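You operate a simulated robot arm through the tools that you are given. There is no shell and no other tool. Be economical: measure what you need, move in short steps, check, and stop when the job is done.

You run a simulated robot arm. Do the job below in one go: nothing can be reset, and whatever is moved stays where it is left.

Task
Fetch the yellow shim from the top of the mould bench and set it on top of the silver pallet.

It is judged by the outcome, as a careful person would: the job done as asked, and still so three seconds after it is handed in. It fails if anything else is knocked over, pushed out of place, dropped, spilled or broken.

Robot
A 7-joint arm with a two-finger parallel gripper, fixed in place. Base frame: the origin is at the foot of the arm, x ahead of it, y to its left, z up; the work surface is at about z = 0. Lengths are in m, angles in rad, forces in N, time in s.
With the tool pointing down near the work surface it reaches from about 0.22 to 0.58 m from the base axis. Its first joint turns from -1.152 to 1.152 rad. Payload 2.5 kg.
The TCP is the grasp point between the finger pads, 0.023 m short of the fingertips. In the tool frame z runs along the fingers and y along their closing line. The gripper opens to 0.094 m. The fingers are 0.038 m wide and 0.01 m thick; the gripper's body (0.054 by 0.096 m) begins 0.039 m behind the TCP.
Orientation is told as [roll, pitch, yaw] about the base's x, y, z axes, in that order, counted from this pose: with the fingers straight down and closing along the base's y, the tool's x points along the base's -x, its y along +y and its z along -z.

Tools
- The arm moves only by the tool step_arm. Its argument "plan" is a list that holds one entry, the list of rows, each a list of 5 numbers: the shift along the base's x, y, z in mm, then the turn about the base's z in degrees, then the gripper command, from -1 (fully open) to 1 (shut), values between in proportion. In form: [[[tx, ty, tz, twist, grip], ...]]. A call has 1 to 20 rows; each row shifts and turns the commanded pose from where the row before left it. A row lasts 0.2 s, in which the tool goes at most 0.05 m and 0.15 rad; a call with a longer step from one row to the next is refused whole, and so is a gripper value outside its range. A pose out of reach is approached as far as the arm can. The call stops where the force on the tool passes 40 N (or 10 N more than at its start, if that is more) or the arm is blocked; 0.2 s more then pass. The fingers move at their own pace (about 0.108 m/s each) and stop on an object; they squeeze with about 29 N. The grip force told is the motor's: it shows also when the fingers shut on nothing. Time passes only in rows, and 0.2 s behind the last, so rows that do not move let the fingers close. The reply holds the time, the measured pose of the TCP, the force on the tool along the base axes, the opening and the grip force, in the units named above and with some noise.
- Cameras (640 x 400 px; columns grow to the right, rows downward): "scene" is fixed at [0.0949, -0.3928, 0.5485]; the picture's right is [0.95, -0.30, 0.00], its down [-0.16, -0.51, -0.85] and it looks along [0.26, 0.81, -0.53] (base axes); focal length 332 px, centre (320, 200). "wrist" rides on the gripper at [-0.039, 0, -0.044] in the tool frame; the picture's right is [0.00, -1.00, 0.00], its down [0.97, 0.00, -0.24] and it looks along [0.24, 0.00, 0.97] (tool axes); focal length 218 px, centre (320, 200). There is no depth. A picture from a camera that has moved, and an enlarged one, comes with that camera's place and axes in the base frame and with its lens.
- grab_frame(camera): a new picture of that camera. No time passes.
- inspect(camera, box): a new picture of the part [left, top, right, bottom] of that camera's present view, enlarged. No time passes.
- sign_off(): hands the job in; it is judged then, once.

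Work in short steps. Places have to be worked out from the pictures, the camera data and where the tool is seen: move nearer, look again, correct. Check each grasp and each placing, and mend what went wrong. You have 90 turns and 36 pictures in all, those below and enlarged ones among them. Open the gripper and draw the arm clear of the work before you hand the job in, unless the task says otherwise; then end with one line.

The tools are called after "Emit:" as name(argument=value, ...) on one line, values as JSON. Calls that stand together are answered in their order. step_arm: Moves the arm, as the interface text tells. Its arguments: {"type":"object","properties":{"plan":{"type":"array","items":{"type":"array","items":{"type":"array","items":{"type":"number"}}}}},"required":["plan"]} The other tools are called the same way: grab_frame (camera) takes a picture; inspect (camera, box) takes an enlarged picture of a part of a camera's view; sign_off () hands the job in.

At the start:

```text
time_s: 0.0
ee_pos: [0.3024, 0.153, 0.2815]
tool_rot: [-0.001, -0.001, -0.001]
force: [0.4, -0.2, -0.6]
gripper_width: 0.0937
finger_force: 0.1
```

scene: 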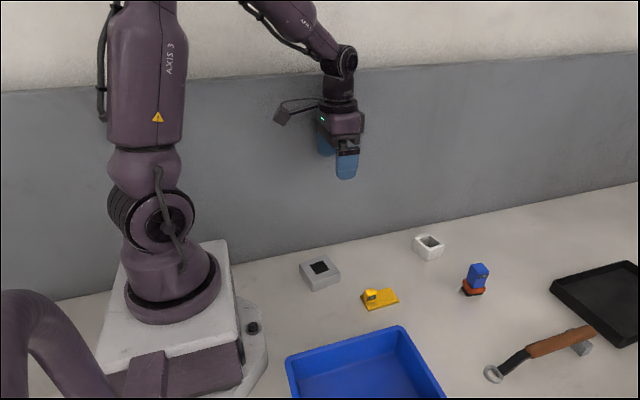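
wrist: 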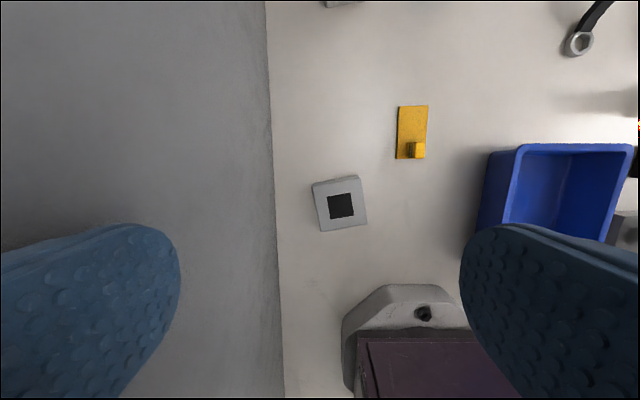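

I'll enlarge the small objects to tell which one is the mould bench, the shim and the pallet.

Emit:
inspect(camera="scene", box=[280, 220, 440, 320])

Emit:
inspect(camera="wrist", box=[290, 80, 450, 240])

Emit:
inspect(camera="scene", box=[440, 240, 640, 390])

```text
4.00 times, centred on (360, 270) of scene
camera zoom: at [0.0949, -0.3928, 0.5485], right [0.95, -0.3, 0.0], down [-0.16, -0.51, -0.85], along [0.26, 0.81, -0.53], focal length 1328 px, centre (160, -80)
```

zoom: 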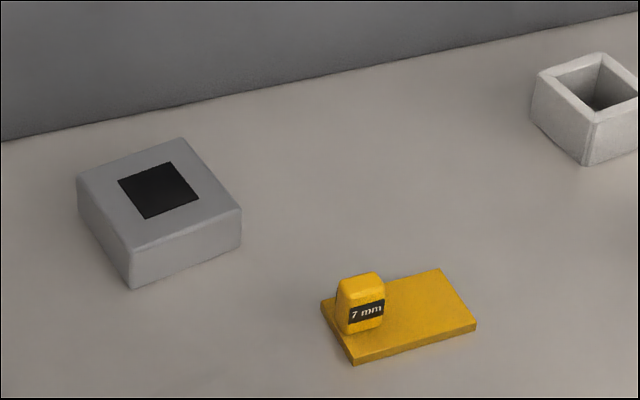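

```text
2.50 times, centred on (370, 160) of wrist
camera zoom: at [0.3419, 0.1534, 0.3245], right [0.0, -1.0, 0.0], down [-0.97, 0.0, 0.24], along [-0.24, 0.0, -0.97], focal length 546 px, centre (195, 300)
```

zoom: 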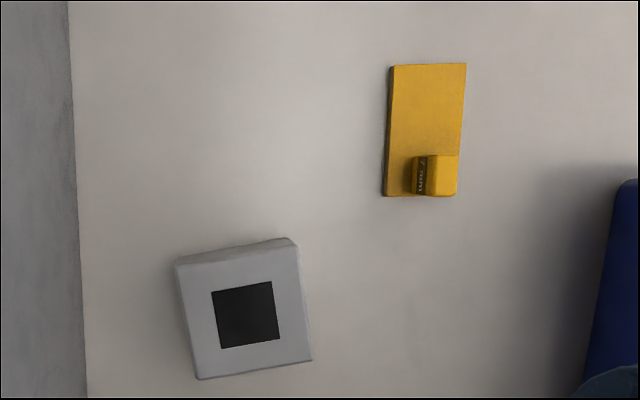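

```text
2.67 times, centred on (540, 315) of scene
camera zoom: at [0.0949, -0.3928, 0.5485], right [0.95, -0.3, 0.0], down [-0.16, -0.51, -0.85], along [0.26, 0.81, -0.53], focal length 885 px, centre (-267, -107)
```

zoom: 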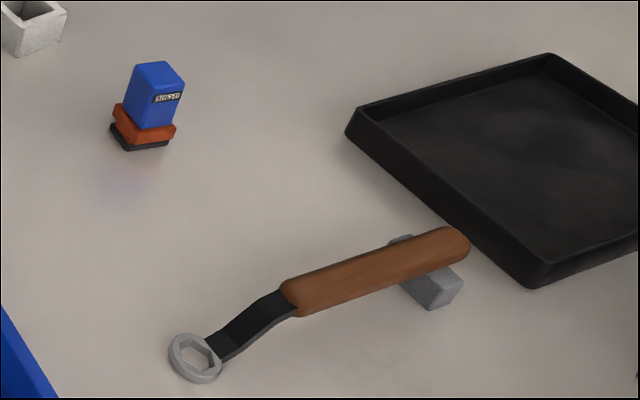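

The yellow 7 mm plate with its lug is the shim. It lies on the bench at about x 0.325–0.395, y 0.004–0.046. The grey block with the dark patch is the pallet: centre about (0.262, 0.125), top at z≈0.03, turned about 10°. I'll move above the shim and look again.

Emit:
step_arm(plan=[[[10, -32, -32, 0, -1], [10, -32, -32, 0, -1], [10, -32, -32, 0, -1], [13, -32, -32, 0, -1], [12, 0, -32, 0, -1], [0, 0, 0, 0, -1]]])

Emit:
grab_frame(camera="wrist")

```text
time_s: 1.4
ee_pos: [0.3589, 0.0263, 0.1204]
tool_rot: [-0.001, 0.0, 0.001]
force: [0.0, -0.2, 0.5]
gripper_width: 0.0941
finger_force: 0.1
```

```text
30 pictures are left
camera wrist: at [0.3982, 0.0253, 0.1641], right [0.0, -1.0, 0.0], down [-0.97, 0.0, 0.24], along [-0.24, 0.0, -0.97], focal length 218 px, centre (320, 200)
```

wrist: 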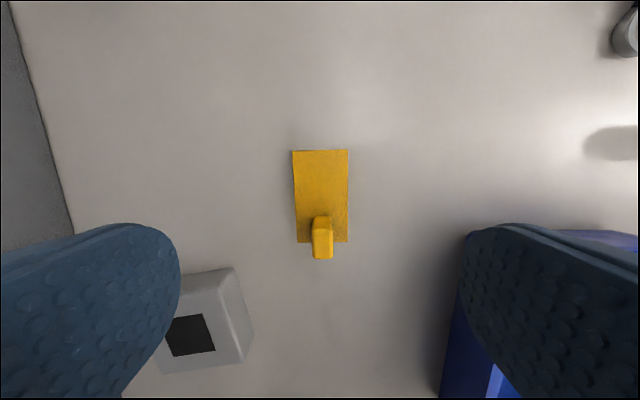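

The closer view puts the shim's centre at about (0.360, 0.0245), turned about 1.6°, with the lug centred at its near end. I'll narrow the opening to about 66 mm to stay clear of the bin and come down just above the plate.

Emit:
step_arm(plan=[[[-1, -1, -30, 1.6, -0.4], [0, 0, -30, 0, -0.4], [0, 0, -20, 0, -0.4], [0, 0, 0, 0, -0.4]]])

Emit:
grab_frame(camera="wrist")

Emit:
inspect(camera="scene", box=[280, 200, 440, 320])

```text
time_s: 2.4
ee_pos: [0.3579, 0.0245, 0.0408]
tool_rot: [0.0, 0.0, 0.03]
force: [-0.2, 0.8, -0.2]
gripper_width: 0.0655
finger_force: 0.0
```

```text
29 pictures are left
camera wrist: at [0.3964, 0.0252, 0.0841], right [0.03, -1.0, 0.0], down [-0.97, -0.03, 0.24], along [-0.24, -0.01, -0.97], focal length 218 px, centre (320, 200)
```

wrist: 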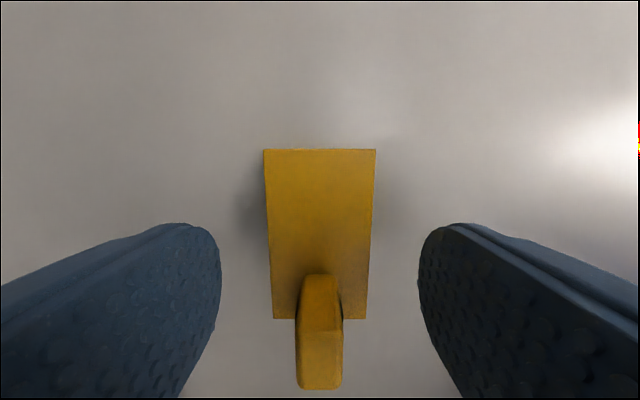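

```text
3.33 times, centred on (360, 260) of scene
camera zoom: at [0.0949, -0.3928, 0.5485], right [0.95, -0.3, 0.0], down [-0.16, -0.51, -0.85], along [0.26, 0.81, -0.53], focal length 1107 px, centre (187, 0)
```

zoom: 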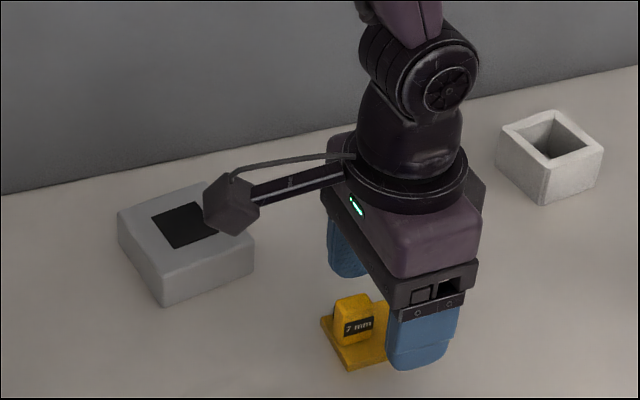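

The fingers straddle the plate evenly and the lug sits clear between them. I'll lower so the tips are just above the bench and close on the plate's long edges.

Emit:
step_arm(plan=[[[0, 0, -8, 0, -0.4], [0, 0, -7.5, 0, -0.4], [0, 0, 0, 0, -0.4], [0, 0, 0, 0, 1], [0, 0, 0, 0, 1], [0, 0, 0, 0, 1]]])

Emit:
grab_frame(camera="wrist")

```text
time_s: 3.8
ee_pos: [0.3579, 0.0246, 0.0259]
tool_rot: [0.0, 0.0, 0.028]
force: [-0.3, -0.9, 0.8]
gripper_width: 0.0397
finger_force: 28.6
```

```text
27 pictures are left
camera wrist: at [0.3964, 0.0254, 0.0689], right [0.03, -1.0, 0.0], down [-0.97, -0.03, 0.24], along [-0.24, -0.01, -0.97], focal length 218 px, centre (320, 200)
```

wrist: 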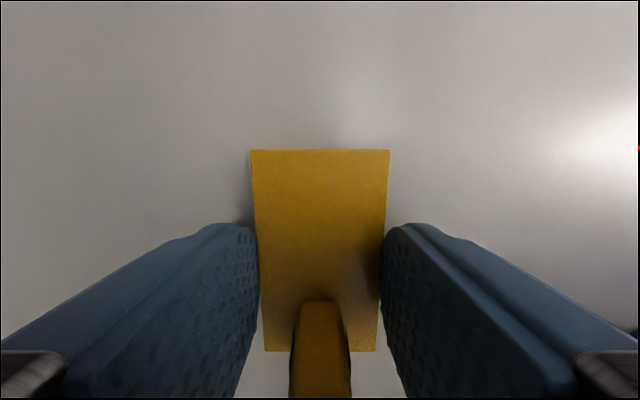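

The plate is held at 39.7 mm opening with 28.6 N. I'll lift it slowly and check.

Emit:
step_arm(plan=[[[0, 0, 0, 0, 1], [0, 0, 10, 0, 1], [0, 0, 15, 0, 1], [0, 0, 25, 0, 1], [0, 0, 25, 0, 1], [0, 0, 0, 0, 1]]])

Emit:
grab_frame(camera="wrist")

Emit:
inspect(camera="scene", box=[280, 200, 440, 320])

```text
time_s: 5.2
ee_pos: [0.3557, 0.026, 0.1001]
tool_rot: [0.001, -0.002, 0.027]
force: [-0.4, -0.8, -1.7]
gripper_width: 0.0395
finger_force: 28.4
```

```text
26 pictures are left
camera wrist: at [0.395, 0.0267, 0.144], right [0.03, -1.0, 0.0], down [-0.97, -0.03, 0.24], along [-0.24, -0.01, -0.97], focal length 218 px, centre (320, 200)
```

wrist: 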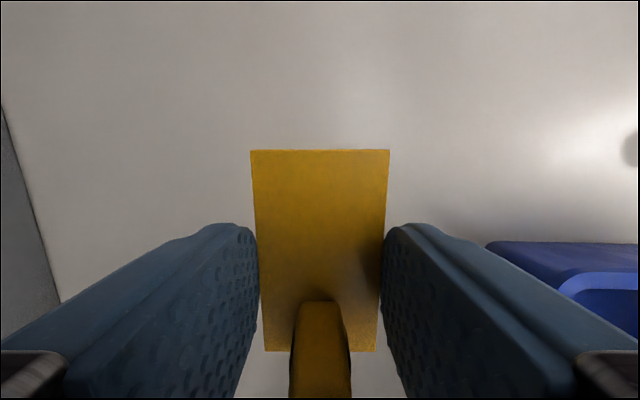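

```text
3.33 times, centred on (360, 260) of scene
camera zoom: at [0.0949, -0.3928, 0.5485], right [0.95, -0.3, 0.0], down [-0.16, -0.51, -0.85], along [0.26, 0.81, -0.53], focal length 1107 px, centre (187, 0)
```

zoom: 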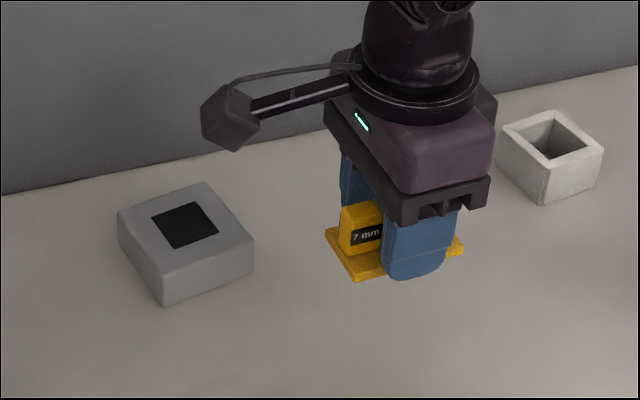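

The shim is held level, with its centre about 2.5 mm ahead of the TCP. Both views agree on the pallet: centre ≈ (0.2614, 0.126), yaw ≈ 10°, top ≈ 0.03. I'll carry the shim over it at the present height.

Emit:
step_arm(plan=[[[-16, 16.6, 0, 1.5, 1], [-16, 16.6, 0, 1.5, 1], [-16, 16.6, 0, 1.5, 1], [-16, 16.6, 0, 1.5, 1], [-16, 16.6, 0, 1.5, 1], [-16.7, 16.6, 0, 1.1, 1], [0, 0, 0, 0, 1]]])

Emit:
grab_frame(camera="scene")

Emit:
grab_frame(camera="wrist")

```text
time_s: 6.8
ee_pos: [0.2605, 0.1245, 0.1003]
tool_rot: [0.001, -0.001, 0.179]
force: [0.0, -0.1, -2.2]
gripper_width: 0.0395
finger_force: 28.9
```

```text
24 pictures are left
```

scene: 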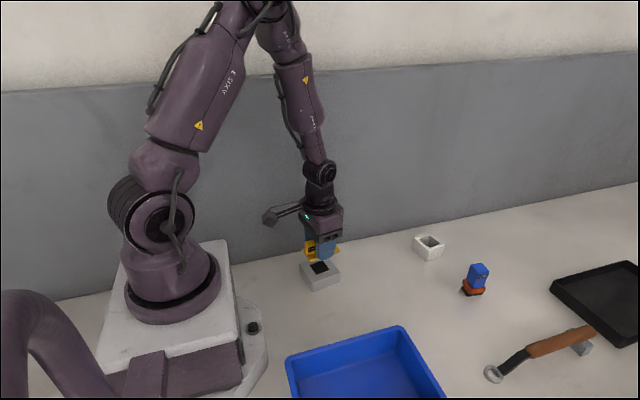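

```text
23 pictures are left
camera wrist: at [0.2987, 0.1317, 0.1435], right [0.18, -0.98, 0.0], down [-0.96, -0.17, 0.24], along [-0.24, -0.04, -0.97], focal length 218 px, centre (320, 200)
```

wrist: 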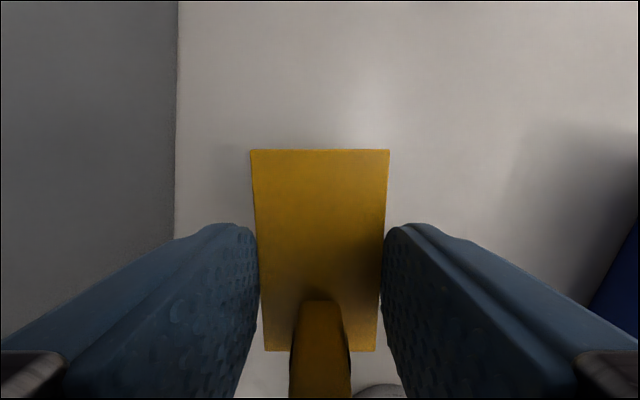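

The shim is over the pallet, level and clear all round. I'll lower to about 9 mm above it and check alignment.

Emit:
step_arm(plan=[[[-1, 0.5, -12, 0, 1], [0, 0, -12, 0, 1], [0, 0, -11, 0, 1], [0, 0, 0, 0, 1]]])

Emit:
inspect(camera="scene", box=[270, 200, 390, 300])

Emit:
grab_frame(camera="wrist")

```text
time_s: 7.8
ee_pos: [0.2605, 0.1255, 0.0658]
tool_rot: [-0.001, -0.001, 0.176]
force: [0.0, -0.8, -1.9]
gripper_width: 0.0398
finger_force: 28.9
```

```text
4.00 times, centred on (330, 250) of scene
camera zoom: at [0.0949, -0.3928, 0.5485], right [0.95, -0.3, 0.0], down [-0.16, -0.51, -0.85], along [0.26, 0.81, -0.53], focal length 1328 px, centre (280, 0)
```

zoom: 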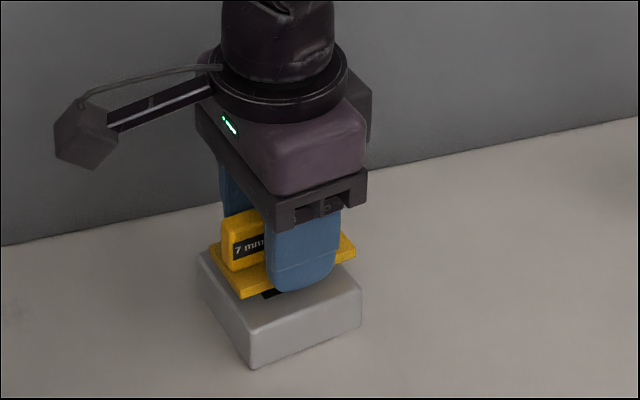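

```text
21 pictures are left
camera wrist: at [0.2984, 0.1316, 0.1083], right [0.18, -0.98, 0.0], down [-0.96, -0.17, 0.24], along [-0.24, -0.04, -0.97], focal length 218 px, centre (320, 200)
```

wrist: 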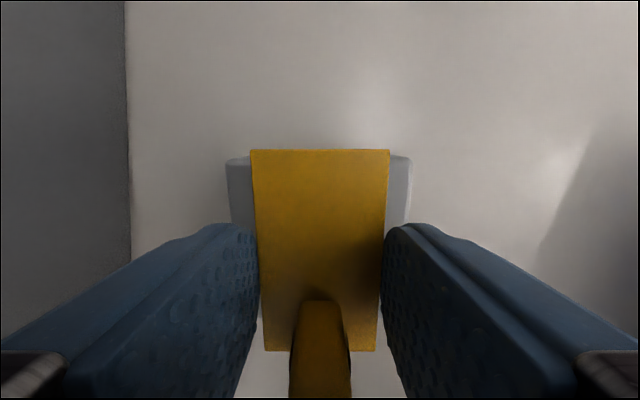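

The alignment is good: pallet margins are even on both sides and parallel to the shim. I'll lower gently towards contact, reading the force.

Emit:
step_arm(plan=[[[0, 0, -3, 0, 1], [0, 0, -2, 0, 1], [0, 0, -2, 0, 1], [0, 0, 0, 0, 1]]])

Emit:
step_arm(plan=[[[0, 0, -1, 0, 1], [0, 0, 0, 0, 1]]])

Emit:
step_arm(plan=[[[0, 0, -1, 0, 1], [0, 0, 0, 0, 1]]])

```text
time_s: 8.8
ee_pos: [0.2587, 0.1244, 0.0581]
tool_rot: [0.0, -0.001, 0.182]
force: [0.1, 0.4, -2.6]
gripper_width: 0.0398
finger_force: 28.5
```

```text
time_s: 9.4
ee_pos: [0.2598, 0.1243, 0.0572]
tool_rot: [0.001, 0.0, 0.18]
force: [-0.6, -0.8, -0.6]
gripper_width: 0.0396
finger_force: 28.7
```

```text
time_s: 10.0
ee_pos: [0.2592, 0.1263, 0.057]
tool_rot: [0.0, 0.0, 0.18]
force: [0.2, -0.1, -2.0]
gripper_width: 0.0395
finger_force: 29.3
```

There is no contact force yet, so I'll look at the gap and carry on down in 1 mm steps.

Emit:
step_arm(plan=[[[0, 0, -1, 0, 1], [0, 0, 0, 0, 1]]])

Emit:
inspect(camera="scene", box=[300, 240, 364, 290])

```text
time_s: 10.6
ee_pos: [0.2596, 0.1251, 0.0549]
tool_rot: [0.001, -0.001, 0.177]
force: [-0.3, 1.4, 2.4]
gripper_width: 0.0397
finger_force: 28.9
```

```text
8.00 times, centred on (332, 265) of scene
camera zoom: at [0.0949, -0.3928, 0.5485], right [0.95, -0.3, 0.0], down [-0.16, -0.51, -0.85], along [0.26, 0.81, -0.53], focal length 2656 px, centre (224, -320)
```

zoom: 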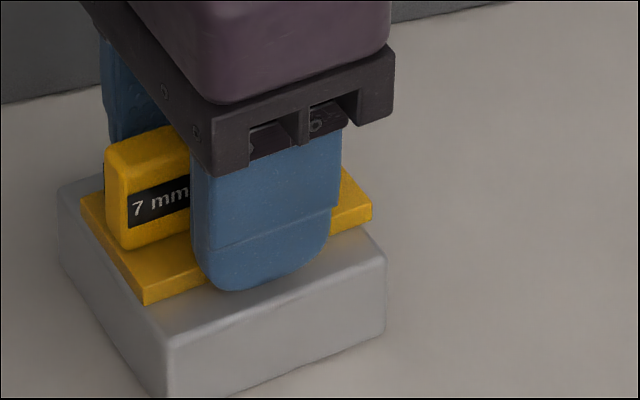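

The force went from about −2 to +2.4 N, which looks like first contact. I'll take one more tiny step to confirm.

Emit:
step_arm(plan=[[[0, 0, -0.5, 0, 1], [0, 0, 0, 0, 1]]])

```text
time_s: 11.2
ee_pos: [0.2594, 0.1251, 0.0558]
tool_rot: [0.001, -0.001, 0.177]
force: [1.1, -1.6, 5.5]
gripper_width: 0.0397
finger_force: 29.3
```

Contact is confirmed at 5.5 N, so the shim rests on the pallet. I'll open partway and check before lifting.

Emit:
step_arm(plan=[[[0, 0, 0, 0, 0.1], [0, 0, 0, 0, -0.1], [0, 0, 0, 0, -0.4], [0, 0, 0, 0, -0.4]]])

Emit:
grab_frame(camera="wrist")

```text
time_s: 12.2
ee_pos: [0.2587, 0.1246, 0.0545]
tool_rot: [0.001, 0.0, 0.179]
force: [0.1, -0.4, -0.6]
gripper_width: 0.0658
finger_force: 0.0
```

```text
19 pictures are left
camera wrist: at [0.2975, 0.1315, 0.0988], right [0.18, -0.98, 0.0], down [-0.96, -0.17, 0.24], along [-0.24, -0.04, -0.97], focal length 218 px, centre (320, 200)
```

wrist: 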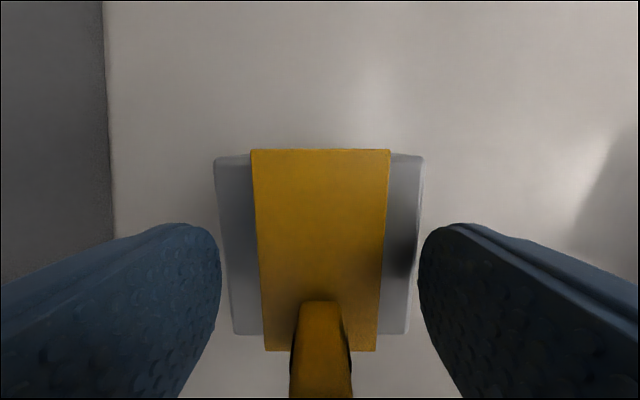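

The fingers have let go and the shim lies on the pallet, only a few mm past its near edge. I'll rise straight up and check.

Emit:
step_arm(plan=[[[0, 0, 10, 0, -0.4], [0, 0, 20, 0, -0.4], [0, 0, 30, 0, -0.4], [0, 0, 40, 0, -0.4], [20, 0, 40, 0, -0.4], [40, 0, 20, 0, -0.4], [40, 0, 0, 0, -1], [0, 0, 0, 0, -1]]])

Emit:
inspect(camera="scene", box=[280, 220, 376, 295])

Emit:
grab_frame(camera="scene")

Emit:
grab_frame(camera="wrist")

```text
time_s: 14.0
ee_pos: [0.3602, 0.1227, 0.2177]
tool_rot: [-0.002, 0.001, 0.18]
force: [0.8, 0.3, -0.3]
gripper_width: 0.0939
finger_force: 0.1
```

```text
5.33 times, centred on (328, 258) of scene
camera zoom: at [0.0949, -0.3928, 0.5485], right [0.95, -0.3, 0.0], down [-0.16, -0.51, -0.85], along [0.26, 0.81, -0.53], focal length 1771 px, centre (277, -107)
```

zoom: 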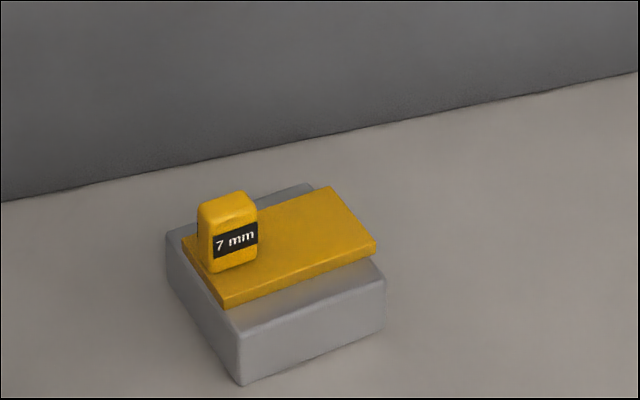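

```text
17 pictures are left
```

scene: 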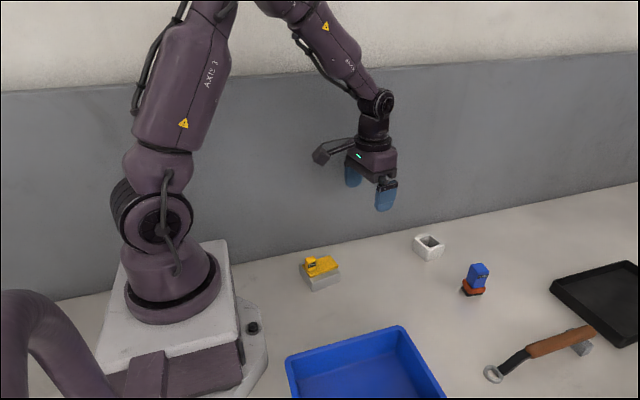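

```text
16 pictures are left
camera wrist: at [0.3994, 0.1293, 0.2603], right [0.18, -0.98, 0.0], down [-0.96, -0.17, 0.24], along [-0.24, -0.04, -0.97], focal length 218 px, centre (320, 200)
```

wrist: 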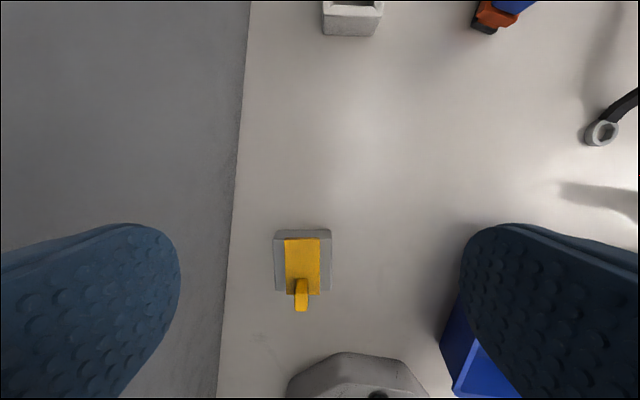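

The shim sits flat, centred and aligned on the pallet. Everything else is where it was, the gripper is open and the arm is clear, so I'm handing it in.

Emit:
sign_off()

```text
The job is handed in.
```

The yellow 7 mm shim is now lying flat and centred on top of the silver pallet, nothing else was disturbed, and the job is handed in.
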